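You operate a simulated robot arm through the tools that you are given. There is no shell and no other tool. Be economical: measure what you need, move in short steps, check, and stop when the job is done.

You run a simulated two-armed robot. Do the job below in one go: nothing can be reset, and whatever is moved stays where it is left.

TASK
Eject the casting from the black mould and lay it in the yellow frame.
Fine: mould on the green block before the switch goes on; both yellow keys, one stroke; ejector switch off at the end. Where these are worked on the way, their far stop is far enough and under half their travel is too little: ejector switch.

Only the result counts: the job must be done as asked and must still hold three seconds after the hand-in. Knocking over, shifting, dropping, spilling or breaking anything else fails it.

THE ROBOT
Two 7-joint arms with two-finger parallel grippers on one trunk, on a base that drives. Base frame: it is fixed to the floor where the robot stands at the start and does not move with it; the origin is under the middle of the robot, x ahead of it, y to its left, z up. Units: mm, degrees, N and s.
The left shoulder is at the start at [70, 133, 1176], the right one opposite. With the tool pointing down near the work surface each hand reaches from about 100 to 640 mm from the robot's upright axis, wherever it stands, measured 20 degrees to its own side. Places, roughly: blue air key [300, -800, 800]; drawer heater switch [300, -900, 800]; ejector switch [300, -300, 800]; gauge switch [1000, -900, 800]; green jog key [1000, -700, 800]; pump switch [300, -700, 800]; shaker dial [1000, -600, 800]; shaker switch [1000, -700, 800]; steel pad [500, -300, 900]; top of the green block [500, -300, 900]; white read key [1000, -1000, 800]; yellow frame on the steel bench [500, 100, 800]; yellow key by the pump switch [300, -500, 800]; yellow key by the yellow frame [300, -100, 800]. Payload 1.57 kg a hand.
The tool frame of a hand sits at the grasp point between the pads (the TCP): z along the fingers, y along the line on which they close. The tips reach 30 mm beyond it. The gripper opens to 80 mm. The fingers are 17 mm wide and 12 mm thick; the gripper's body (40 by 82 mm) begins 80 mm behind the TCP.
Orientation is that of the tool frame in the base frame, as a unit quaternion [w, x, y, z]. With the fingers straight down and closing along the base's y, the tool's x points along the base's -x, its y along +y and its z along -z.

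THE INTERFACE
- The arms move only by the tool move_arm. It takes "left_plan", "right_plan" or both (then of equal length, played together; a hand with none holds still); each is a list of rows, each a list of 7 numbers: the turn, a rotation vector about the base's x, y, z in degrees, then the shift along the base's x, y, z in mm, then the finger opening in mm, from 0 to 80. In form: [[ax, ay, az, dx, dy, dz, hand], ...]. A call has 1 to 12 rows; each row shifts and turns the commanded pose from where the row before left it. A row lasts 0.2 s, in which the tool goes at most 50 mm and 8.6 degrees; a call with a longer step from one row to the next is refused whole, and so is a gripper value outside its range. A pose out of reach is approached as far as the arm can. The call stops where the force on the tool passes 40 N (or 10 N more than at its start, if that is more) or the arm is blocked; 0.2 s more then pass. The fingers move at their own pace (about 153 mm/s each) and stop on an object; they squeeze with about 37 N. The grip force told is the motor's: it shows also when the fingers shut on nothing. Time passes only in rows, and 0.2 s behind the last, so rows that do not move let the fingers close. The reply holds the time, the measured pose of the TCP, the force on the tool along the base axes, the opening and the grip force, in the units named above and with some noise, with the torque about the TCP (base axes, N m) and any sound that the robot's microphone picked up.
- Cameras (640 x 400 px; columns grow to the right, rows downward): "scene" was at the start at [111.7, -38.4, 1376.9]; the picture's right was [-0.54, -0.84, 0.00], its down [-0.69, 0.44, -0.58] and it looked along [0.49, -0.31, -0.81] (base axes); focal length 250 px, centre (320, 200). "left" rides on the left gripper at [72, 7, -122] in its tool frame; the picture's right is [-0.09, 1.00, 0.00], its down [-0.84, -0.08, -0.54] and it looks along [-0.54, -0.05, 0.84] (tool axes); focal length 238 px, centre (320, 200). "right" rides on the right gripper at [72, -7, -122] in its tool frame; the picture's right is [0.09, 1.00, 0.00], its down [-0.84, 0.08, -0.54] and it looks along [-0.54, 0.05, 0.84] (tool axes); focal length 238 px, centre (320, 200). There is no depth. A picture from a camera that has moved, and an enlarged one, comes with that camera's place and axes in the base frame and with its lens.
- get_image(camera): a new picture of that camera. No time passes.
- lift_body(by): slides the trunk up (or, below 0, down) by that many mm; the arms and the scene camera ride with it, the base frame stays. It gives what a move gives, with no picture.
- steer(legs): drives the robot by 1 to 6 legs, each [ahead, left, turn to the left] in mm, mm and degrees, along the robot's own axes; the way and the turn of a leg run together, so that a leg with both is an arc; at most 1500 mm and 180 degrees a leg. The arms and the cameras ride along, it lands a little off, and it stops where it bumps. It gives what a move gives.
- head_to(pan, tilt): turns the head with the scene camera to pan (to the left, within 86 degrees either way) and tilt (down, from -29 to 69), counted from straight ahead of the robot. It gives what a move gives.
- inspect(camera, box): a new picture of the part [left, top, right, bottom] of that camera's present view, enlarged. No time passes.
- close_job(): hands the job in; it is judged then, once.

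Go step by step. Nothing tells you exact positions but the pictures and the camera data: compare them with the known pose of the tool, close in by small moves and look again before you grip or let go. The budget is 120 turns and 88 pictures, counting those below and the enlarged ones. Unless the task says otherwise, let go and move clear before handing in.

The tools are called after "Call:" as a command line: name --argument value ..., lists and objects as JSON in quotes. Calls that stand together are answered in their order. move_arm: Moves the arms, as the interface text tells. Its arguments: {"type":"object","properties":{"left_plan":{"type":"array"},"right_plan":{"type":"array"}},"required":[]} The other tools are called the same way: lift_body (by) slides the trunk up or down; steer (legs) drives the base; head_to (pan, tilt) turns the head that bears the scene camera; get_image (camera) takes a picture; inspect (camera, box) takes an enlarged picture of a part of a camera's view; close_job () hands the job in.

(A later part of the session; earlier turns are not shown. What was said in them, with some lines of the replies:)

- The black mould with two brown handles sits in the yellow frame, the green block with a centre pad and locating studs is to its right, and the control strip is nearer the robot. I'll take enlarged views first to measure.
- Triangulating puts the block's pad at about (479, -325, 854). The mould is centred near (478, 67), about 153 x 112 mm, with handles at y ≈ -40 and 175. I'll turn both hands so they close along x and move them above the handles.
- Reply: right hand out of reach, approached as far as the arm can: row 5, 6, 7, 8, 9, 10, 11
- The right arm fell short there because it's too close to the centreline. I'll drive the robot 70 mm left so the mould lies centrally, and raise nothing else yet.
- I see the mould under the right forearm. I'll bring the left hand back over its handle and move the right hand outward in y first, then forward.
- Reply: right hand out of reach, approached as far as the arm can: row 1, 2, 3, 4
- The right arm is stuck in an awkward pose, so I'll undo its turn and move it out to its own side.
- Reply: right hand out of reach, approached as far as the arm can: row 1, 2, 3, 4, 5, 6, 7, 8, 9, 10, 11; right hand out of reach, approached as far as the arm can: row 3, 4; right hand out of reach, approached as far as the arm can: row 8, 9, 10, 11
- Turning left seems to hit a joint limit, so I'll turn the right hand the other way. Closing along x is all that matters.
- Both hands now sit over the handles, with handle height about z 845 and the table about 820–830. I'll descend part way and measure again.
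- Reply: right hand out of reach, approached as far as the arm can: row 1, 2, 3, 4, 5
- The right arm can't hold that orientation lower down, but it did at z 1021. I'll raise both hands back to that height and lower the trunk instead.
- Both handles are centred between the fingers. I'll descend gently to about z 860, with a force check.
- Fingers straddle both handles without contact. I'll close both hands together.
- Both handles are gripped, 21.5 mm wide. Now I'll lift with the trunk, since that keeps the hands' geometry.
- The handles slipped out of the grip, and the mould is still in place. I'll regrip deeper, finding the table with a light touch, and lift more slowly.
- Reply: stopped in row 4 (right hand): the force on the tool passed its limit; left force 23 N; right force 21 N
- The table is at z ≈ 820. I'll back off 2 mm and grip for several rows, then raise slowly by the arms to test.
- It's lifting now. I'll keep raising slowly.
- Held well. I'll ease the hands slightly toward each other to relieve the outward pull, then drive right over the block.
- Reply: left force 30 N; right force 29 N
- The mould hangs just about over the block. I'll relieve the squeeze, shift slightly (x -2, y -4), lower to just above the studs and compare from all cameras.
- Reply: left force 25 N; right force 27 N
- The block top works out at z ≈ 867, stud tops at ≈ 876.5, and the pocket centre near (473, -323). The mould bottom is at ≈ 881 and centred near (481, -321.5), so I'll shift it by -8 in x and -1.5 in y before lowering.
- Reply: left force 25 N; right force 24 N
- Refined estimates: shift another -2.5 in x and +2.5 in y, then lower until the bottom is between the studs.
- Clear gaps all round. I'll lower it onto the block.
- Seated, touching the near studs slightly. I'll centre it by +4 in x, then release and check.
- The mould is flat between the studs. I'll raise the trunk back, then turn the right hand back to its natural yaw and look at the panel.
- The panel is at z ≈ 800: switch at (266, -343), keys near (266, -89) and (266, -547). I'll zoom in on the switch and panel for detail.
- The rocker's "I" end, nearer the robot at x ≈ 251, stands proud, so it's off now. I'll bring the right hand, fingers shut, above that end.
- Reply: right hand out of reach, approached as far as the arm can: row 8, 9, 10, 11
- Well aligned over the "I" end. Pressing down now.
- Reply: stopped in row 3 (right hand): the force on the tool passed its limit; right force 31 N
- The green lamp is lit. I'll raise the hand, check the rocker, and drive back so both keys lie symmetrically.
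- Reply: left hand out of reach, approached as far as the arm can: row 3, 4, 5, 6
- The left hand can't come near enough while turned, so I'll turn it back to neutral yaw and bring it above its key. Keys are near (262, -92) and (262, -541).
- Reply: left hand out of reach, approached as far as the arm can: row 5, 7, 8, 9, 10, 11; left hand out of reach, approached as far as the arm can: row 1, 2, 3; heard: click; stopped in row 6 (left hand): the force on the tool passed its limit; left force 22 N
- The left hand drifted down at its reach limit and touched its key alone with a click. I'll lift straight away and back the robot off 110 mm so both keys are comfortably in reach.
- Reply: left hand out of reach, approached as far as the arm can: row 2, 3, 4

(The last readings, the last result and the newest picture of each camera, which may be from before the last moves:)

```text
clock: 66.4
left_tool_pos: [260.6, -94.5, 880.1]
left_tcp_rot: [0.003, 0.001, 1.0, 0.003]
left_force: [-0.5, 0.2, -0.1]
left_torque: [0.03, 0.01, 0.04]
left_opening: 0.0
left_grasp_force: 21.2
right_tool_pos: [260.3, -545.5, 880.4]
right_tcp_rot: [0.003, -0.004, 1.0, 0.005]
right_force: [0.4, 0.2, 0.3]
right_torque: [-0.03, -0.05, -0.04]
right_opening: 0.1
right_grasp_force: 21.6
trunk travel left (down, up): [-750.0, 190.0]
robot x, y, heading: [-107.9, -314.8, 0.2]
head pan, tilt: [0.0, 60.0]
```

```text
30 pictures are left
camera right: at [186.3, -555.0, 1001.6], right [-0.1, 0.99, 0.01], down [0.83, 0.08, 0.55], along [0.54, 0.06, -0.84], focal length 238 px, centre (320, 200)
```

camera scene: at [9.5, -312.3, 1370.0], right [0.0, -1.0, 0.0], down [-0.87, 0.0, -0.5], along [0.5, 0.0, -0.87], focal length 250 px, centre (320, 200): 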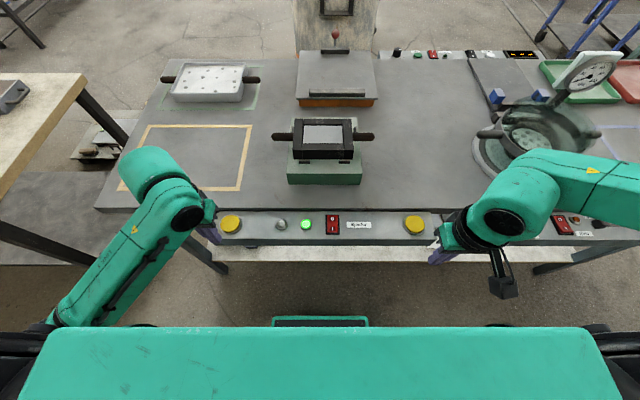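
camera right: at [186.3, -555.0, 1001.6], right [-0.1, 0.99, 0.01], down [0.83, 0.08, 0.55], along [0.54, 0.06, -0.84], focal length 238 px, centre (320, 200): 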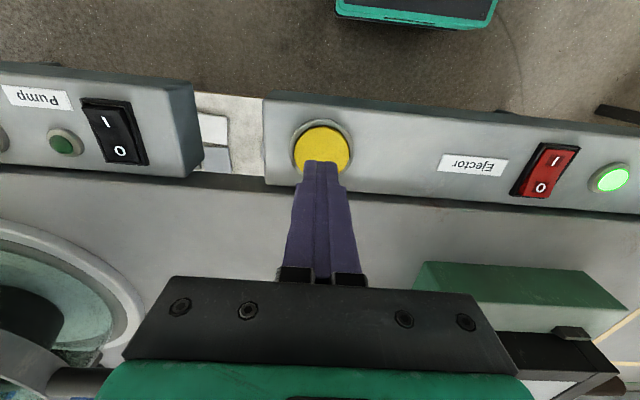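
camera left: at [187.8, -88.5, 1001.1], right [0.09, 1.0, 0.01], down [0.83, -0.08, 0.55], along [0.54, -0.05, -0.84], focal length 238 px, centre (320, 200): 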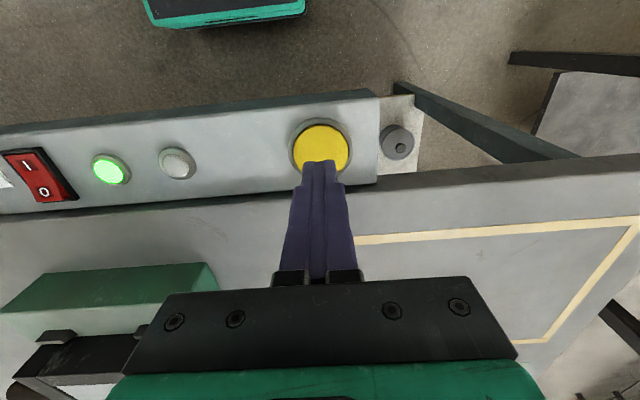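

Both fingertips are centred over the yellow keys. I'll press both together.

Call:
move_arm --left_plan '[[0, 0, 0, -4, 0, -10, 0], [0, 0, 0, 0, 0, -10, 0], [0, 0, 0, 0, 0, -6, 0], [0, 0, 0, 0, 0, -4, 0], [0, 0, 0, 0, 0, -4, 0], [0, 0, 0, 0, 0, -4, 0], [0, 0, 0, 0, 0, -4, 0], [0, 0, 0, 0, 0, -4, 0]]' --right_plan '[[0, 0, 0, -4, 0, -10, 0], [0, 0, 0, 0, 0, -10, 0], [0, 0, 0, 0, 0, -6, 0], [0, 0, 0, 0, 0, -4, 0], [0, 0, 0, 0, 0, -4, 0], [0, 0, 0, 0, 0, -4, 0], [0, 0, 0, 0, 0, -4, 0], [0, 0, 0, 0, 0, -4, 0]]'

Call:
get_image --camera "scene"

```text
clock: 68.4
left_tool_pos: [255.4, -93.8, 839.4]
left_tcp_rot: [0.013, -0.001, 1.0, 0.004]
left_force: [-1.7, -0.1, 19.9]
left_torque: [-0.01, 0.14, 0.26]
left_opening: 0.1
left_grasp_force: 21.2
right_tool_pos: [254.9, -545.6, 839.1]
right_tcp_rot: [0.012, -0.004, 1.0, 0.007]
right_force: [-1.2, -4.1, 25.4]
right_torque: [-0.1, 0.13, 0.01]
right_opening: 0.1
right_grasp_force: 21.7
trunk travel left (down, up): [-750.0, 190.0]
robot x, y, heading: [-108.9, -310.6, -0.0]
head pan, tilt: [0.0, 60.0]
heard: click, click
stopped in row 8 (right hand): the force on the tool passed its limit (the readings are from after the stop); the commanded pose is now the measured one
```

```text
29 pictures are left
camera scene: at [0.2, -313.8, 1370.8], right [0.0, -1.0, 0.0], down [-0.86, 0.0, -0.51], along [0.51, 0.0, -0.86], focal length 250 px, centre (320, 200)
```

scene: 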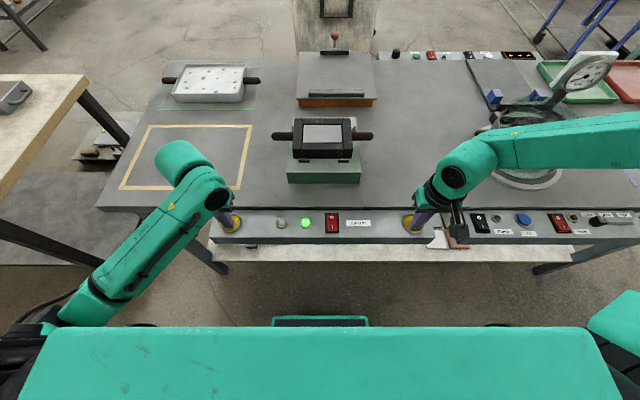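

Call:
inspect --camera "scene" --box '[250, 90, 400, 240]'

```text
2.67 times, centred on (325, 165) of scene
camera zoom: at [0.2, -313.8, 1370.8], right [0.0, -1.0, 0.0], down [-0.86, 0.0, -0.51], along [0.51, 0.0, -0.86], focal length 666 px, centre (307, 293)
```

zoom: 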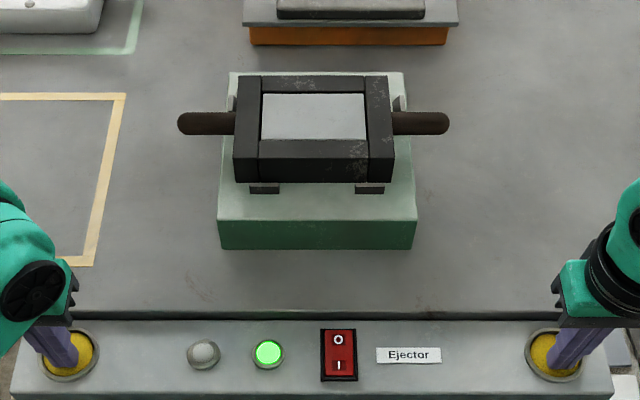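

Call:
move_arm --left_plan '[[0, 0, 0, 0, 0, -1, 0], [0, 0, 0, 0, 0, 0, 0], [0, 0, 0, 0, 0, 0, 0], [0, 0, 0, 0, 0, 0, 0], [0, 0, 0, 0, 0, 0, 0], [0, 0, 0, 0, 0, 0, 0]]' --right_plan '[[0, 0, 0, 0, 0, -1, 0], [0, 0, 0, 0, 0, 0, 0], [0, 0, 0, 0, 0, 0, 0], [0, 0, 0, 0, 0, 0, 0], [0, 0, 0, 0, 0, 0, 0], [0, 0, 0, 0, 0, 0, 0]]'

Call:
inspect --camera "scene" --box '[250, 90, 400, 240]'

```text
clock: 69.1
left_tool_pos: [255.0, -93.1, 840.2]
left_tcp_rot: [0.015, -0.001, 1.0, 0.004]
left_force: [-4.0, 0.0, 22.9]
left_torque: [-0.01, 0.22, 0.24]
left_opening: 0.2
left_grasp_force: 20.7
right_tool_pos: [255.9, -546.0, 839.2]
right_tcp_rot: [0.013, -0.003, 1.0, 0.007]
right_force: [-5.2, -3.3, 26.8]
right_torque: [-0.11, 0.22, 0.04]
right_opening: 0.0
right_grasp_force: 21.8
trunk travel left (down, up): [-750.0, 190.0]
robot x, y, heading: [-108.4, -314.4, 0.2]
head pan, tilt: [0.0, 60.0]
stopped in row 3 (right hand): the force on the tool passed its limit (the readings are from after the stop); the commanded pose is now the measured one
```

```text
2.67 times, centred on (325, 165) of scene
camera zoom: at [-1.2, -313.7, 1370.6], right [0.0, -1.0, 0.0], down [-0.86, 0.0, -0.51], along [0.51, 0.0, -0.86], focal length 666 px, centre (307, 293)
```

zoom: 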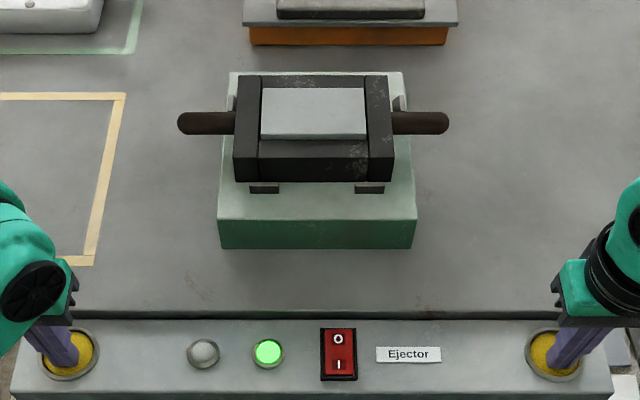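

The casting is rising, so I'll keep holding the keys.

Call:
move_arm --left_plan '[[0, 0, 0, 0, 0, 0, 0], [0, 0, 0, 0, 0, 0, 0], [0, 0, 0, 0, 0, 0, 0], [0, 0, 0, 0, 0, 0, 0], [0, 0, 0, 0, 0, 0, 0], [0, 0, 0, 0, 0, 0, 0], [0, 0, 0, 0, 0, 0, 0], [0, 0, 0, 0, 0, 0, 0], [0, 0, 0, 0, 0, 0, 0], [0, 0, 0, 0, 0, 0, 0]]' --right_plan '[[0, 0, 0, 0, 0, 0, 0], [0, 0, 0, 0, 0, 0, 0], [0, 0, 0, 0, 0, 0, 0], [0, 0, 0, 0, 0, 0, 0], [0, 0, 0, 0, 0, 0, 0], [0, 0, 0, 0, 0, 0, 0], [0, 0, 0, 0, 0, 0, 0], [0, 0, 0, 0, 0, 0, 0], [0, 0, 0, 0, 0, 0, 0], [0, 0, 0, 0, 0, 0, 0]]'

Call:
inspect --camera "scene" --box '[250, 90, 400, 240]'

```text
clock: 71.3
left_tool_pos: [254.5, -93.0, 837.9]
left_tcp_rot: [0.013, 0.0, 1.0, 0.003]
left_force: [2.0, -0.7, 26.3]
left_torque: [-0.02, 0.1, -0.03]
left_opening: 0.0
left_grasp_force: 21.3
right_tool_pos: [255.6, -545.7, 838.5]
right_tcp_rot: [0.011, -0.004, 1.0, 0.006]
right_force: [-3.2, -2.6, 34.4]
right_torque: [-0.13, 0.29, -0.02]
right_opening: 0.0
right_grasp_force: 21.4
trunk travel left (down, up): [-750.0, 190.0]
robot x, y, heading: [-109.2, -308.8, 0.4]
head pan, tilt: [0.0, 60.0]
```

```text
2.67 times, centred on (325, 165) of scene
camera zoom: at [0.5, -312.7, 1371.0], right [0.0, -1.0, 0.0], down [-0.86, 0.0, -0.51], along [0.51, 0.0, -0.86], focal length 666 px, centre (307, 293)
```

zoom: 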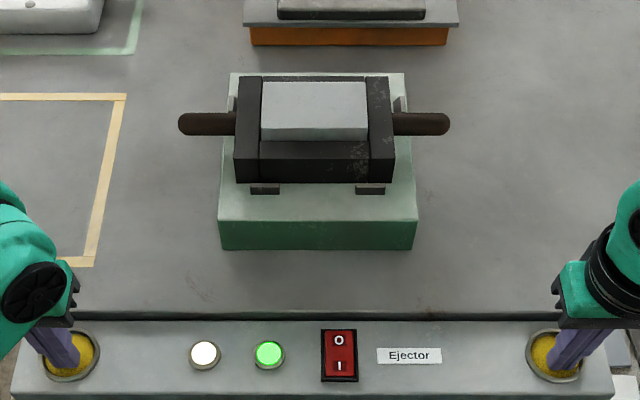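

The white lamp is lit, so the stroke is complete. I'll release both keys together and see whether the casting stays up.

Call:
move_arm --left_plan '[[0, 0, 0, 0, 0, 15, 0], [0, 0, 0, 0, 0, 15, 0], [0, 0, 0, 0, 0, 20, 0], [0, 0, 0, 0, 0, 20, 0]]' --right_plan '[[0, 0, 0, 0, 0, 15, 0], [0, 0, 0, 0, 0, 15, 0], [0, 0, 0, 0, 0, 20, 0], [0, 0, 0, 0, 0, 20, 0]]'

Call:
inspect --camera "scene" --box '[250, 90, 400, 240]'

```text
clock: 72.3
left_tool_pos: [259.5, -93.4, 907.2]
left_tcp_rot: [0.009, 0.0, 1.0, 0.003]
left_force: [-0.1, -0.2, -0.5]
left_torque: [0.02, -0.02, -0.01]
left_opening: 0.0
left_grasp_force: 21.6
right_tool_pos: [261.3, -546.3, 903.6]
right_tcp_rot: [0.007, -0.004, 1.0, 0.006]
right_force: [-0.1, -0.8, -0.6]
right_torque: [0.01, 0.0, -0.02]
right_opening: 0.0
right_grasp_force: 21.3
trunk travel left (down, up): [-750.0, 190.0]
robot x, y, heading: [-108.3, -315.5, -0.1]
head pan, tilt: [0.0, 60.0]
```

```text
2.67 times, centred on (325, 165) of scene
camera zoom: at [9.0, -312.3, 1369.9], right [0.0, -1.0, 0.0], down [-0.87, 0.0, -0.5], along [0.5, 0.0, -0.87], focal length 666 px, centre (307, 293)
```

zoom: 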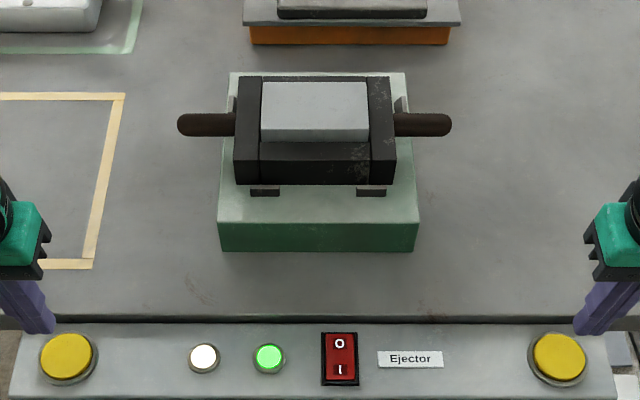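

The casting stays raised about 17 mm above the mould. The left hand will take it, closing along x: I'll turn that hand and raise both, keeping the right one tucked in.

Call:
move_arm --left_plan '[[0, 0, 0, 7, 0, 20, 0], [0, 0, 0, 7, 0, 20, 0], [0, 0, -8.2, 7, 0, 15, 0], [0, 0, -8.2, 7, 0, 15, 0], [0, 0, -8.2, 7, 0, 15, 0], [0, 0, -8.2, 8, 0, 15, 0], [0, 0, -8.2, 8, 0, 15, 0], [0, 0, -8.2, 8, 0, 15, 0], [0, 0, -8.2, 8, 0, 10, 0], [0, 0, -8.2, 8, 0, 10, 0], [0, 0, -8.2, 8, 0, 0, 0], [0, 0, -8.2, 8, 0, 0, 0]]' --right_plan '[[0, 0, 0, 0, 0, 15, 0], [0, 0, 0, 0, 0, 15, 0], [0, 0, 0, -5, 5, 15, 0], [0, 0, 0, -5, 5, 15, 0], [0, 0, 0, -5, 5, 15, 0], [0, 0, 0, -5, 5, 15, 0], [0, 0, 0, -5, 5, 15, 0], [0, 0, 0, -5, 5, 15, 0], [0, 0, 0, -5, 5, 15, 0], [0, 0, 0, -5, 5, 15, 0], [0, 0, 0, 0, 0, 0, 0], [0, 0, 0, 0, 0, 0, 0]]'

Call:
move_arm --left_plan '[[0, 0, -7.5, 0, 0, 0, 80], [0, 0, 0, 0, 0, 0, 80]]'

Call:
steer --legs '[[108, 0, 0], [0, -60, 0]]'

Call:
get_image --camera "scene"

```text
clock: 74.9
left_tool_pos: [350.0, -92.6, 1057.7]
left_tcp_rot: [0.009, 0.657, 0.754, -0.003]
left_force: [1.1, 0.0, -0.5]
left_torque: [0.01, -0.01, 0.01]
left_opening: 0.0
left_grasp_force: 21.4
right_tool_pos: [220.7, -504.8, 1054.6]
right_tcp_rot: [0.008, -0.003, 1.0, 0.005]
right_force: [0.3, -1.1, 0.4]
right_torque: [-0.01, 0.02, -0.01]
right_opening: 0.1
right_grasp_force: 21.3
trunk travel left (down, up): [-750.0, 190.0]
robot x, y, heading: [-107.6, -312.6, 0.0]
head pan, tilt: [0.0, 60.0]
```

```text
clock: 75.5
left_tool_pos: [350.4, -92.8, 1056.9]
left_tcp_rot: [0.009, 0.704, 0.71, -0.005]
left_force: [0.2, 0.1, -0.4]
left_torque: [0.0, 0.0, 0.02]
left_opening: 80.1
left_grasp_force: 0.1
right_tool_pos: [220.1, -505.0, 1055.2]
right_tcp_rot: [0.008, -0.004, 1.0, 0.006]
right_force: [-0.1, 0.0, 1.1]
right_torque: [-0.02, 0.0, 0.01]
right_opening: 0.0
right_grasp_force: 21.3
trunk travel left (down, up): [-750.0, 190.0]
robot x, y, heading: [-109.7, -316.1, 0.3]
head pan, tilt: [0.0, 60.0]
```

```text
clock: 77.3
left_tool_pos: [457.9, -147.9, 1055.8]
left_tcp_rot: [0.011, 0.703, 0.711, -0.005]
left_force: [0.0, 0.3, 0.3]
left_torque: [-0.02, -0.03, -0.02]
left_opening: 79.9
left_grasp_force: 0.0
right_tool_pos: [329.5, -561.7, 1055.6]
right_tcp_rot: [0.007, -0.003, 1.0, 0.003]
right_force: [-0.1, 0.6, 0.2]
right_torque: [-0.03, 0.0, -0.03]
right_opening: 0.2
right_grasp_force: 21.0
trunk travel left (down, up): [-750.0, 190.0]
robot x, y, heading: [5.6, -374.5, 0.2]
head pan, tilt: [0.0, 60.0]
```

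```text
24 pictures are left
camera scene: at [117.4, -366.5, 1370.1], right [0.0, -1.0, 0.0], down [-0.87, 0.0, -0.5], along [0.5, 0.0, -0.87], focal length 250 px, centre (320, 200)
```

scene: 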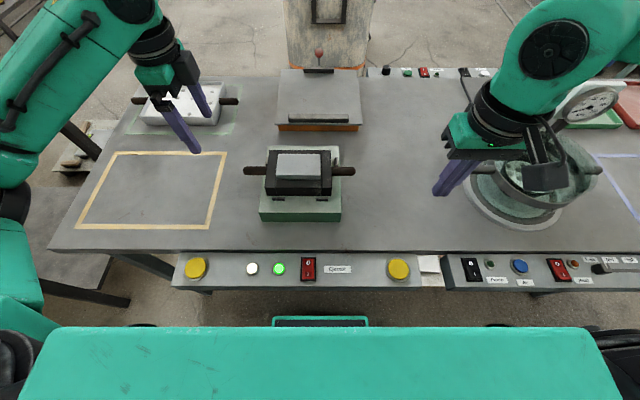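

Call:
move_arm --left_plan '[[1.3, 0.5, 0, 1, -21, 0, 80], [0, 0, 0, 1, -21, 0, 80], [0, 0, 0, 1, -21, 0, 80], [0, 0, 0, 1, -21, 0, 80], [0, 0, 0, 1, -22, -10, 80], [0, 0, 0, 2, -22, -10, 80], [0, 0, 0, 2, -22, -10, 80], [0, 0, 0, 2, -22, -10, 80], [0, 0, 0, 0, 0, -10, 80], [0, 0, 0, 0, 0, 0, 80]]'

Call:
get_image --camera "left"

```text
clock: 79.5
left_tool_pos: [471.4, -322.8, 1006.1]
left_tcp_rot: [-0.002, 0.703, 0.711, 0.001]
left_force: [-0.5, 0.0, 0.3]
left_torque: [0.0, 0.01, 0.03]
left_opening: 79.9
left_grasp_force: 0.0
right_tool_pos: [329.3, -563.4, 1054.8]
right_tcp_rot: [0.007, -0.004, 1.0, 0.006]
right_force: [0.2, 0.2, 0.2]
right_torque: [0.03, 0.0, -0.03]
right_opening: 0.3
right_grasp_force: 21.3
trunk travel left (down, up): [-750.0, 190.0]
robot x, y, heading: [-1.0, -369.1, 0.2]
head pan, tilt: [0.0, 60.0]
```

```text
23 pictures are left
camera left: at [477.6, -253.3, 1128.0], right [1.0, -0.08, 0.0], down [-0.07, -0.84, 0.54], along [-0.05, -0.54, -0.84], focal length 238 px, centre (320, 200)
```

left: 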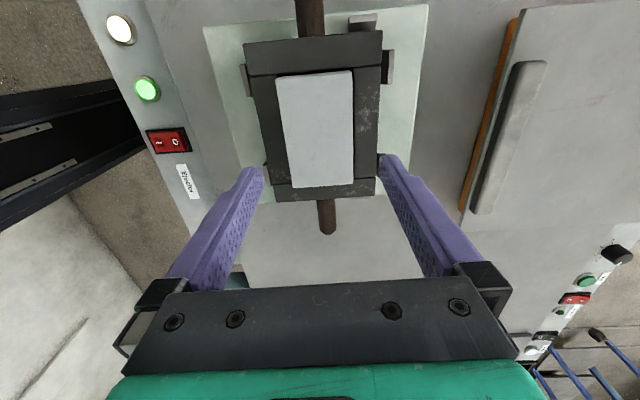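

Casting centre measured near (468, -321). I'll align and descend to about 945, then check.

Call:
move_arm --left_plan '[[0, 0, 0, -3, 2, -15, 80], [0, 0, 0, 0, 0, -15, 80], [0, 0, 0, 0, 0, -15, 80], [0, 0, 0, 0, 0, -10, 80], [0, 0, 0, 0, 0, -5, 80], [0, 0, 0, 0, 0, 0, 80]]'

Call:
inspect --camera "scene" --box '[220, 110, 380, 210]'

Call:
get_image --camera "left"

```text
clock: 80.9
left_tool_pos: [468.6, -320.5, 946.4]
left_tcp_rot: [-0.003, 0.703, 0.711, 0.002]
left_force: [-0.2, 0.1, 0.0]
left_torque: [0.0, -0.01, 0.0]
left_opening: 79.9
left_grasp_force: 0.0
right_tool_pos: [329.9, -563.8, 1055.8]
right_tcp_rot: [0.008, -0.003, 1.0, 0.006]
right_force: [0.4, -0.2, -0.5]
right_torque: [-0.01, -0.02, -0.01]
right_opening: 0.0
right_grasp_force: 21.4
trunk travel left (down, up): [-750.0, 190.0]
robot x, y, heading: [0.9, -375.2, 0.1]
head pan, tilt: [0.0, 60.0]
```

```text
4.00 times, centred on (300, 160) of scene
camera zoom: at [118.1, -371.7, 1370.1], right [0.0, -1.0, 0.0], down [-0.87, 0.0, -0.5], along [0.5, 0.0, -0.87], focal length 1000 px, centre (400, 360)
```

zoom: 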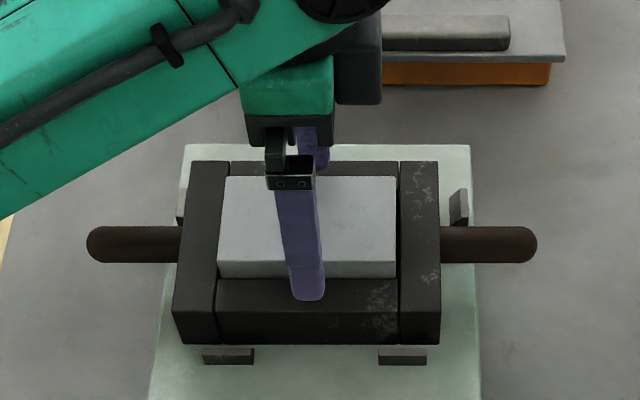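

```text
21 pictures are left
camera left: at [474.6, -251.1, 1066.9], right [1.0, -0.08, 0.0], down [-0.07, -0.84, 0.54], along [-0.05, -0.54, -0.84], focal length 238 px, centre (320, 200)
```

left: 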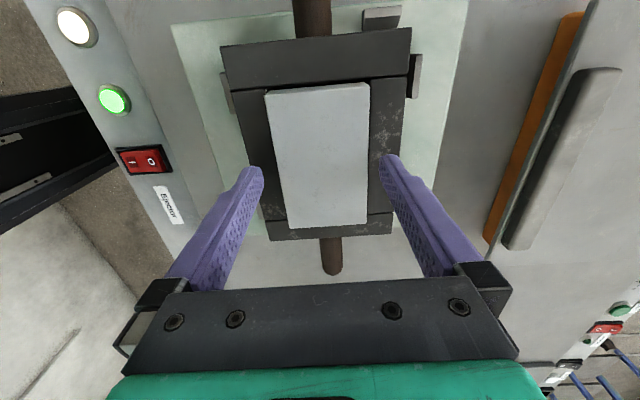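

Fingers straddle the casting. I'll go down 8 mm, close, and lift gently.

Call:
move_arm --left_plan '[[0, 0, 0, 0, 0, -4, 80], [0, 0, 0, 0, 0, -4, 80], [0, 0, 0, 0, 0, 0, 80], [0, 0, 0, 0, 0, 0, 0], [0, 0, 0, 0, 0, 0, 0], [0, 0, 0, 0, 0, 0, 0]]'

Call:
inspect --camera "scene" --box '[220, 110, 380, 210]'

```text
clock: 82.3
left_tool_pos: [469.1, -323.4, 938.9]
left_tcp_rot: [-0.002, 0.703, 0.711, 0.001]
left_force: [4.8, -0.6, 4.9]
left_torque: [-0.06, -0.04, 0.0]
left_opening: 60.5
left_grasp_force: 37.2
right_tool_pos: [330.1, -563.3, 1054.4]
right_tcp_rot: [0.007, -0.004, 1.0, 0.005]
right_force: [0.0, 1.2, 0.7]
right_torque: [0.02, -0.03, -0.01]
right_opening: 0.0
right_grasp_force: 21.6
trunk travel left (down, up): [-750.0, 190.0]
robot x, y, heading: [3.3, -368.7, 0.2]
head pan, tilt: [0.0, 60.0]
```

```text
4.00 times, centred on (300, 160) of scene
camera zoom: at [118.8, -371.6, 1370.1], right [0.0, -1.0, 0.0], down [-0.87, 0.0, -0.5], along [0.5, 0.0, -0.87], focal length 1000 px, centre (400, 360)
```

zoom: 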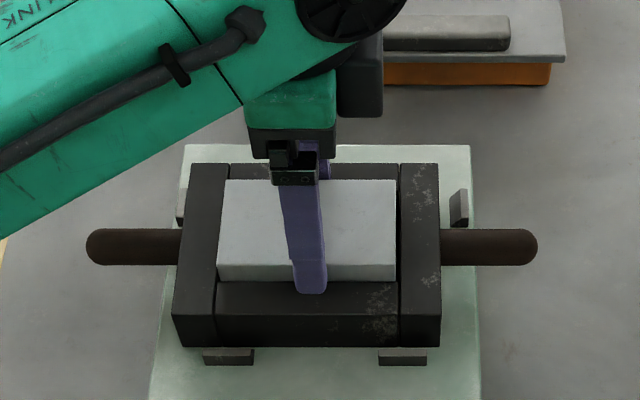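

Gripped at 60.5 mm. I'll lift slowly straight up.

Call:
move_arm --left_plan '[[0, 0, 0, 0, 0, 2, 0], [0, 0, 0, 0, 0, 3, 0], [0, 0, 0, 0, 0, 4, 0], [0, 0, 0, 0, 0, 5, 0], [0, 0, 0, 0, 0, 5, 0], [0, 0, 0, 0, 0, 6, 0], [0, 0, 0, 0, 0, 6, 0], [0, 0, 0, 0, 0, 6, 0], [0, 0, 0, 0, 0, 6, 0], [0, 0, 0, 0, 0, 6, 0], [0, 0, 0, 0, 0, 6, 0]]'

Call:
inspect --camera "scene" --box '[220, 60, 380, 220]'

```text
clock: 84.7
left_tool_pos: [467.5, -323.1, 993.3]
left_tcp_rot: [-0.003, 0.703, 0.711, 0.001]
left_force: [-0.5, -0.1, -2.1]
left_torque: [0.01, 0.0, 0.03]
left_opening: 60.4
left_grasp_force: 37.1
right_tool_pos: [330.3, -563.6, 1056.0]
right_tcp_rot: [0.008, -0.003, 1.0, 0.007]
right_force: [0.4, -0.8, 0.8]
right_torque: [0.01, 0.01, -0.02]
right_opening: 0.2
right_grasp_force: 21.4
trunk travel left (down, up): [-750.0, 190.0]
robot x, y, heading: [1.9, -372.6, 0.3]
head pan, tilt: [0.0, 60.0]
```

```text
2.50 times, centred on (300, 140) of scene
camera zoom: at [118.5, -371.6, 1370.0], right [0.0, -1.0, 0.0], down [-0.87, 0.0, -0.5], along [0.5, 0.0, -0.87], focal length 625 px, centre (370, 350)
```

zoom: 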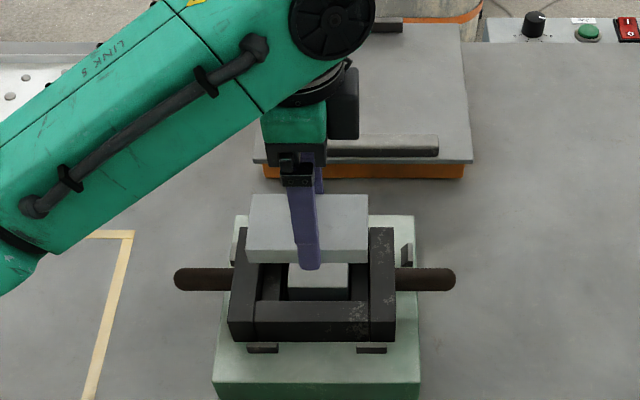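

The casting is free, about 20 mm thick. I'll drive left to bring it over the frame centre at about (473, 60).

Call:
steer --legs '[[0, 128, 0], [0, 128, 0], [0, 127, 0]]'

Call:
get_image --camera "scene"

```text
clock: 87.7
left_tool_pos: [467.7, 57.8, 993.6]
left_tcp_rot: [-0.002, 0.704, 0.71, 0.002]
left_force: [0.2, 0.3, -3.0]
left_torque: [0.01, -0.03, -0.01]
left_opening: 60.5
left_grasp_force: 36.9
right_tool_pos: [329.0, -183.9, 1054.8]
right_tcp_rot: [0.008, -0.003, 1.0, 0.005]
right_force: [0.0, -0.1, 1.1]
right_torque: [0.01, -0.02, -0.02]
right_opening: 0.1
right_grasp_force: 21.4
trunk travel left (down, up): [-750.0, 190.0]
robot x, y, heading: [-0.9, 9.6, 0.4]
head pan, tilt: [0.0, 60.0]
```

```text
18 pictures are left
camera scene: at [117.9, 9.7, 1370.0], right [0.0, -1.0, 0.0], down [-0.87, 0.0, -0.5], along [0.5, 0.0, -0.87], focal length 250 px, centre (320, 200)
```

scene: 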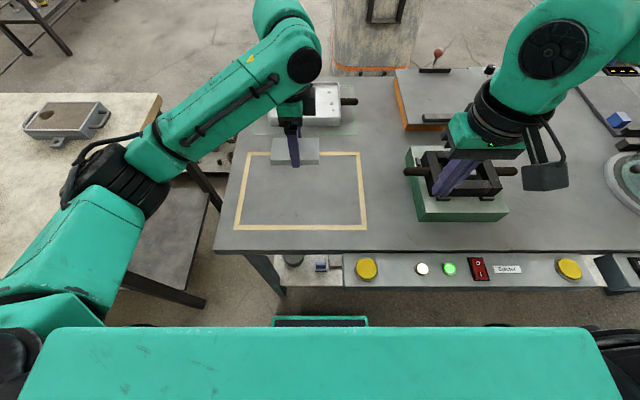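

It's over the frame. I'll lower with the trunk, then finish gently with the arm.

Call:
lift_body --by -100

Call:
move_arm --left_plan '[[0, 0, 0, 2, 1, -8, 0], [0, 0, 0, 2, 1, -8, 0], [0, 0, 0, 0, 0, -6, 0], [0, 0, 0, 0, 0, -4, 0], [0, 0, 0, 0, 0, 0, 0]]'

Call:
inspect --camera "scene" --box '[210, 70, 410, 195]'

```text
clock: 89.0
left_tool_pos: [466.9, 59.7, 893.5]
left_tcp_rot: [-0.003, 0.704, 0.71, 0.001]
left_force: [0.2, -0.7, -3.1]
left_torque: [-0.04, -0.01, -0.02]
left_opening: 60.5
left_grasp_force: 36.8
right_tool_pos: [329.7, -180.6, 955.0]
right_tcp_rot: [0.009, -0.003, 1.0, 0.006]
right_force: [-0.4, -0.9, -0.2]
right_torque: [-0.01, 0.0, 0.01]
right_opening: 0.1
right_grasp_force: 21.1
trunk travel left (down, up): [-650.0, 290.0]
robot x, y, heading: [4.2, 9.0, 0.0]
head pan, tilt: [0.0, 60.0]
```

```text
clock: 90.2
left_tool_pos: [471.8, 61.9, 867.0]
left_tcp_rot: [-0.002, 0.704, 0.71, 0.0]
left_force: [-0.7, 0.3, -2.1]
left_torque: [-0.01, 0.01, -0.01]
left_opening: 60.6
left_grasp_force: 37.0
right_tool_pos: [328.7, -180.8, 954.1]
right_tcp_rot: [0.009, -0.003, 1.0, 0.006]
right_force: [-0.2, -0.6, 0.5]
right_torque: [-0.01, 0.03, 0.0]
right_opening: 0.0
right_grasp_force: 21.3
trunk travel left (down, up): [-650.0, 290.0]
robot x, y, heading: [0.3, 13.9, 0.4]
head pan, tilt: [0.0, 60.0]
```

```text
3.20 times, centred on (310, 132) of scene
camera zoom: at [117.8, 11.3, 1270.0], right [0.0, -1.0, 0.0], down [-0.87, 0.0, -0.5], along [0.5, 0.0, -0.87], focal length 800 px, centre (352, 416)
```

zoom: 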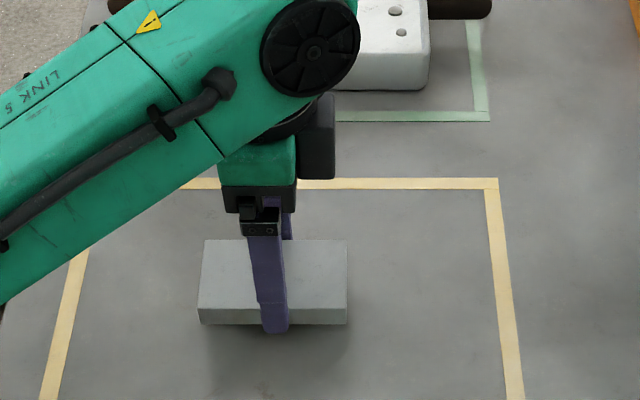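

Call:
move_arm --left_plan '[[0, 0, 0, 0, 0, -2, 0], [0, 0, 0, 0, 0, -2, 0], [0, 0, 0, 0, 0, -2, 0], [0, 0, 0, 0, 0, -1, 0], [0, 0, 0, 0, 0, -1, 0]]'

```text
clock: 91.4
left_tool_pos: [471.7, 62.5, 858.2]
left_tcp_rot: [-0.002, 0.704, 0.71, 0.001]
left_force: [0.4, 0.3, -2.5]
left_torque: [-0.02, 0.0, 0.01]
left_opening: 60.7
left_grasp_force: 37.0
right_tool_pos: [328.8, -182.0, 954.9]
right_tcp_rot: [0.008, -0.003, 1.0, 0.006]
right_force: [0.1, 0.0, -0.5]
right_torque: [0.0, -0.04, -0.02]
right_opening: 0.0
right_grasp_force: 21.2
trunk travel left (down, up): [-650.0, 290.0]
robot x, y, heading: [-0.0, 9.1, 0.3]
head pan, tilt: [0.0, 60.0]
```

Call:
move_arm --left_plan '[[0, 0, 0, 0, 0, -1, 0], [0, 0, 0, 0, 0, -1, 0], [0, 0, 0, 0, 0, -1, 0], [0, 0, 0, 0, 0, 0, 0]]'

Call:
inspect --camera "scene" --box '[250, 120, 350, 200]'

```text
clock: 92.4
left_tool_pos: [472.1, 60.1, 856.9]
left_tcp_rot: [-0.002, 0.704, 0.71, 0.001]
left_force: [0.2, 0.4, -2.7]
left_torque: [-0.01, 0.01, -0.01]
left_opening: 60.8
left_grasp_force: 36.8
right_tool_pos: [329.7, -182.3, 953.6]
right_tcp_rot: [0.008, -0.003, 1.0, 0.006]
right_force: [0.3, 0.1, 0.2]
right_torque: [-0.03, -0.02, 0.0]
right_opening: 0.0
right_grasp_force: 21.6
trunk travel left (down, up): [-650.0, 290.0]
robot x, y, heading: [-2.4, 7.8, 0.1]
head pan, tilt: [0.0, 60.0]
```

```text
5.00 times, centred on (300, 160) of scene
camera zoom: at [117.9, 11.4, 1270.0], right [0.0, -1.0, 0.0], down [-0.87, 0.0, -0.5], along [0.5, 0.0, -0.87], focal length 1250 px, centre (420, 400)
```

zoom: 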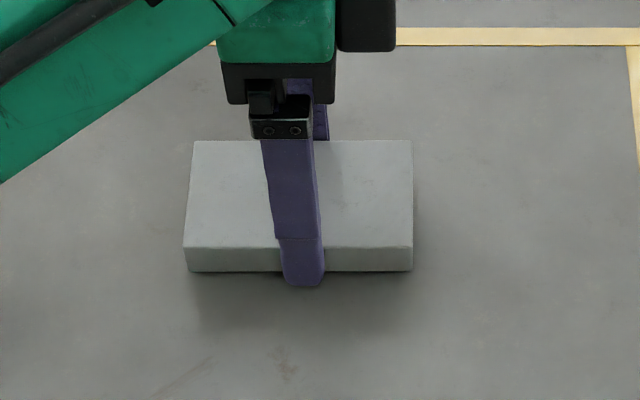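

Call:
move_arm --left_plan '[[0, 0, 0, 0, 0, -1, 0], [0, 0, 0, 0, 0, -1, 0], [0, 0, 0, 0, 0, -1, 0], [0, 0, 0, 0, 0, -1, 0], [0, 0, 0, 0, 0, 0, 0]]'

```text
clock: 93.6
left_tool_pos: [470.9, 62.0, 855.3]
left_tcp_rot: [-0.001, 0.704, 0.71, 0.002]
left_force: [3.4, 2.4, 13.7]
left_torque: [0.41, 0.41, -0.17]
left_opening: 60.5
left_grasp_force: 36.7
right_tool_pos: [328.6, -179.8, 955.8]
right_tcp_rot: [0.008, -0.002, 1.0, 0.005]
right_force: [0.8, -0.2, -0.4]
right_torque: [-0.02, 0.0, 0.0]
right_opening: 0.0
right_grasp_force: 21.4
trunk travel left (down, up): [-650.0, 290.0]
robot x, y, heading: [3.4, 6.9, 0.1]
head pan, tilt: [0.0, 60.0]
```

Contact with the table. I'll relax slightly, open, and raise straight up.

Call:
move_arm --left_plan '[[0, 0, 0, 0, 0, 1, 0], [0, 0, 0, 0, 0, 0, 80], [0, 0, 0, 0, 0, 0, 80], [0, 0, 0, 0, 0, 10, 80], [0, 0, 0, 0, 0, 20, 80], [0, 0, 0, 0, 0, 25, 80], [0, 0, 0, 0, 0, 30, 80], [0, 0, 0, 0, 0, 30, 80]]'

Call:
lift_body --by 100

Call:
get_image --camera "scene"

```text
clock: 95.4
left_tool_pos: [468.6, 63.6, 969.7]
left_tcp_rot: [-0.002, 0.704, 0.71, 0.002]
left_force: [0.1, 0.1, 1.1]
left_torque: [0.05, -0.02, -0.01]
left_opening: 79.9
left_grasp_force: 0.1
right_tool_pos: [329.5, -181.2, 954.6]
right_tcp_rot: [0.008, -0.002, 1.0, 0.007]
right_force: [-0.8, -0.9, -0.6]
right_torque: [0.03, 0.02, 0.0]
right_opening: 0.0
right_grasp_force: 21.2
trunk travel left (down, up): [-650.0, 290.0]
robot x, y, heading: [-2.1, 8.8, 0.2]
head pan, tilt: [0.0, 60.0]
```

```text
clock: 96.8
left_tool_pos: [469.7, 63.3, 1068.8]
left_tcp_rot: [-0.002, 0.704, 0.71, 0.001]
left_force: [-0.2, 0.1, -0.1]
left_torque: [-0.01, -0.02, 0.0]
left_opening: 79.9
left_grasp_force: 0.1
right_tool_pos: [328.0, -181.7, 1055.8]
right_tcp_rot: [0.008, -0.003, 1.0, 0.007]
right_force: [0.0, -1.0, -0.7]
right_torque: [-0.01, -0.03, -0.01]
right_opening: 0.0
right_grasp_force: 21.6
trunk travel left (down, up): [-750.0, 190.0]
robot x, y, heading: [1.6, 10.7, 0.2]
head pan, tilt: [0.0, 60.0]
```

```text
15 pictures are left
camera scene: at [117.7, 11.3, 1370.0], right [0.0, -1.0, 0.0], down [-0.87, 0.0, -0.5], along [0.5, 0.0, -0.87], focal length 250 px, centre (320, 200)
```

scene: 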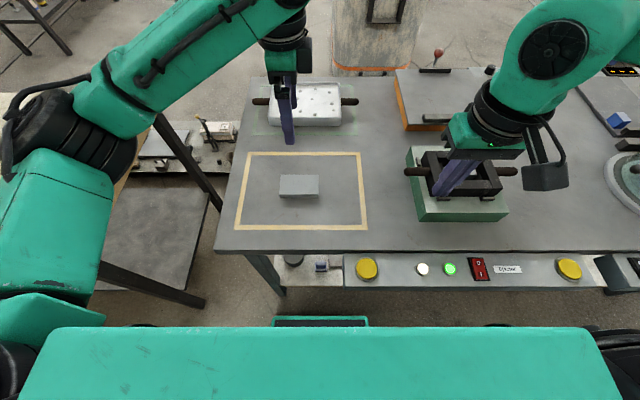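

The casting lies in the frame. Now I'll switch the ejector off: drive right, with the right hand going to the "O" end at about (278, -344).

Call:
steer --legs '[[0, -123, 0], [0, -122, 0]]'

Call:
move_arm --right_plan '[[0, 0, 0, -17, 21, 0, 0], [0, 0, 0, -16, 21, 0, 0], [0, 0, 0, -16, 21, 0, 0], [0, 0, 0, 0, 20, 0, 0], [0, 0, 0, 0, 0, -30, 0], [0, 0, 0, 0, 0, -30, 0], [0, 0, 0, 0, 0, -30, 0], [0, 0, 0, 0, 0, -30, 0], [0, 0, 0, 0, 0, -30, 0], [0, 0, 0, 0, 0, -25, 0], [0, 0, 0, 0, 0, 0, 0]]'

Call:
get_image --camera "right"

```text
clock: 98.8
left_tool_pos: [470.6, -179.4, 1069.3]
left_tcp_rot: [-0.002, 0.703, 0.711, 0.001]
left_force: [-0.5, 0.2, -0.6]
left_torque: [0.02, 0.01, 0.02]
left_opening: 80.2
left_grasp_force: 0.1
right_tool_pos: [329.2, -423.3, 1054.7]
right_tcp_rot: [0.009, -0.004, 1.0, 0.005]
right_force: [0.0, -0.2, 0.4]
right_torque: [0.02, 0.02, 0.0]
right_opening: 0.0
right_grasp_force: 21.0
trunk travel left (down, up): [-750.0, 190.0]
robot x, y, heading: [0.9, -230.0, 0.3]
head pan, tilt: [0.0, 60.0]
```

```text
clock: 101.2
left_tool_pos: [469.2, -180.3, 1070.2]
left_tcp_rot: [-0.002, 0.703, 0.711, 0.0]
left_force: [-0.6, 0.6, -1.0]
left_torque: [0.01, -0.02, -0.02]
left_opening: 80.1
left_grasp_force: 0.1
right_tool_pos: [281.4, -340.9, 880.2]
right_tcp_rot: [0.007, -0.004, 1.0, 0.007]
right_force: [-0.3, 0.5, -0.3]
right_torque: [-0.03, 0.0, 0.01]
right_opening: 0.0
right_grasp_force: 21.2
trunk travel left (down, up): [-750.0, 190.0]
robot x, y, heading: [0.7, -234.9, 0.3]
head pan, tilt: [0.0, 60.0]
```

```text
14 pictures are left
camera right: at [205.9, -351.1, 1001.9], right [-0.1, 0.99, 0.01], down [0.83, 0.08, 0.56], along [0.55, 0.06, -0.83], focal length 238 px, centre (320, 200)
```

right: 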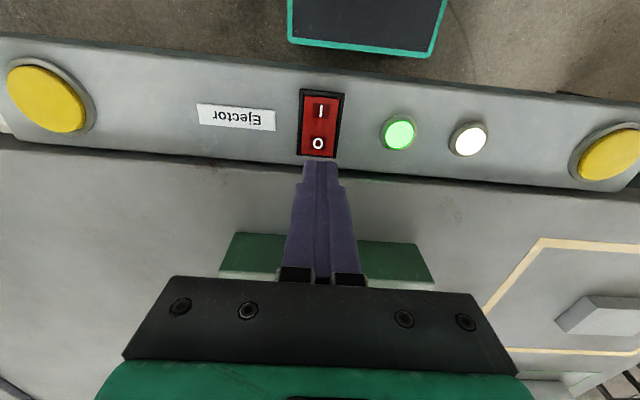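

Call:
move_arm --right_plan '[[0, 0, 0, -5, -3.5, -8, 0], [0, 0, 0, 0, 0, -8, 0], [0, 0, 0, 0, 0, -8, 0], [0, 0, 0, 0, 0, -4, 0], [0, 0, 0, 0, 0, -4, 0], [0, 0, 0, 0, 0, -4, 0], [0, 0, 0, 0, 0, -4, 0], [0, 0, 0, 0, 0, -3, 0]]'

Call:
get_image --camera "right"

```text
clock: 102.8
left_tool_pos: [469.0, -179.2, 1070.9]
left_tcp_rot: [-0.001, 0.703, 0.711, 0.001]
left_force: [0.7, 0.7, -0.1]
left_torque: [-0.01, 0.03, -0.01]
left_opening: 79.8
left_grasp_force: 0.1
right_tool_pos: [275.3, -345.0, 845.8]
right_tcp_rot: [0.01, -0.004, 1.0, 0.006]
right_force: [-0.9, -4.8, 25.7]
right_torque: [-0.17, 0.23, 0.15]
right_opening: 0.0
right_grasp_force: 21.7
trunk travel left (down, up): [-750.0, 190.0]
robot x, y, heading: [-0.8, -234.8, 0.1]
head pan, tilt: [0.0, 60.0]
stopped in row 7 (right hand): the force on the tool passed its limit (the readings are from after the stop); the commanded pose is now the measured one
```

```text
13 pictures are left
camera right: at [201.1, -354.3, 966.4], right [-0.1, 0.99, 0.01], down [0.82, 0.08, 0.56], along [0.56, 0.06, -0.83], focal length 238 px, centre (320, 200)
```

right: 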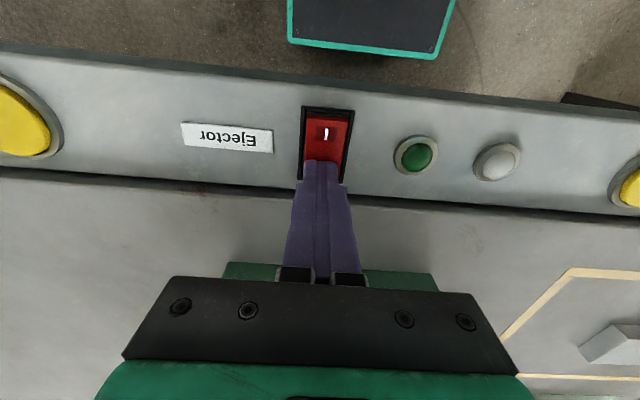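

Both lamps are out, so the switch is off. I'll raise the hand clear and check the final scene.

Call:
move_arm --right_plan '[[0, 0, 0, 0, 0, 15, 0], [0, 0, 0, 0, 0, 25, 0], [0, 0, 0, 0, 0, 30, 0], [0, 0, 0, 0, 0, 30, 0], [0, 0, 0, 0, -30, 30, 0], [0, 0, 0, 0, -30, 30, 0]]'

Call:
get_image --camera "scene"

Call:
get_image --camera "left"

```text
clock: 104.2
left_tool_pos: [470.2, -181.8, 1067.8]
left_tcp_rot: [-0.002, 0.703, 0.711, 0.002]
left_force: [-0.4, -0.2, 0.6]
left_torque: [0.02, -0.02, 0.0]
left_opening: 80.2
left_grasp_force: 0.1
right_tool_pos: [276.2, -407.1, 1005.6]
right_tcp_rot: [0.009, -0.004, 1.0, 0.007]
right_force: [0.0, -0.7, 0.5]
right_torque: [0.02, -0.02, 0.0]
right_opening: 0.0
right_grasp_force: 21.4
trunk travel left (down, up): [-750.0, 190.0]
robot x, y, heading: [1.9, -235.2, 0.2]
head pan, tilt: [0.0, 60.0]
```

```text
12 pictures are left
camera scene: at [116.4, -234.7, 1370.2], right [0.0, -1.0, 0.0], down [-0.87, 0.0, -0.5], along [0.5, 0.0, -0.87], focal length 250 px, centre (320, 200)
```

scene: 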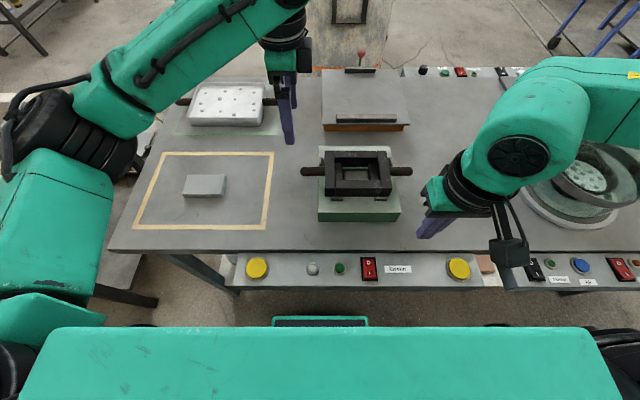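

```text
11 pictures are left
camera left: at [475.3, -111.1, 1191.3], right [1.0, -0.08, 0.0], down [-0.07, -0.84, 0.54], along [-0.04, -0.54, -0.84], focal length 238 px, centre (320, 200)
```

left: 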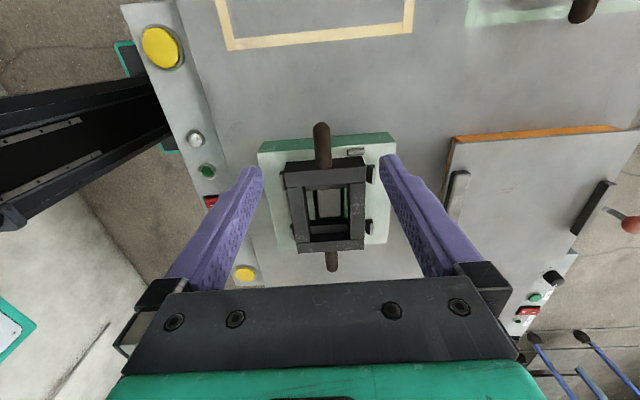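

The casting rests in the yellow frame, the mould sits on the green block, and the ejector switch is off with both hands clear. I'll hand in.

Call:
close_job

```text
The job is handed in.
```

I ejected the casting and laid it in the yellow frame. The mould was on the green block before the switch went on, both yellow keys went down in one stroke, and the ejector switch is off.

Before that stroke, the left hand brushed its yellow key by itself and it clicked once. The casting did not move until both keys were pressed together.
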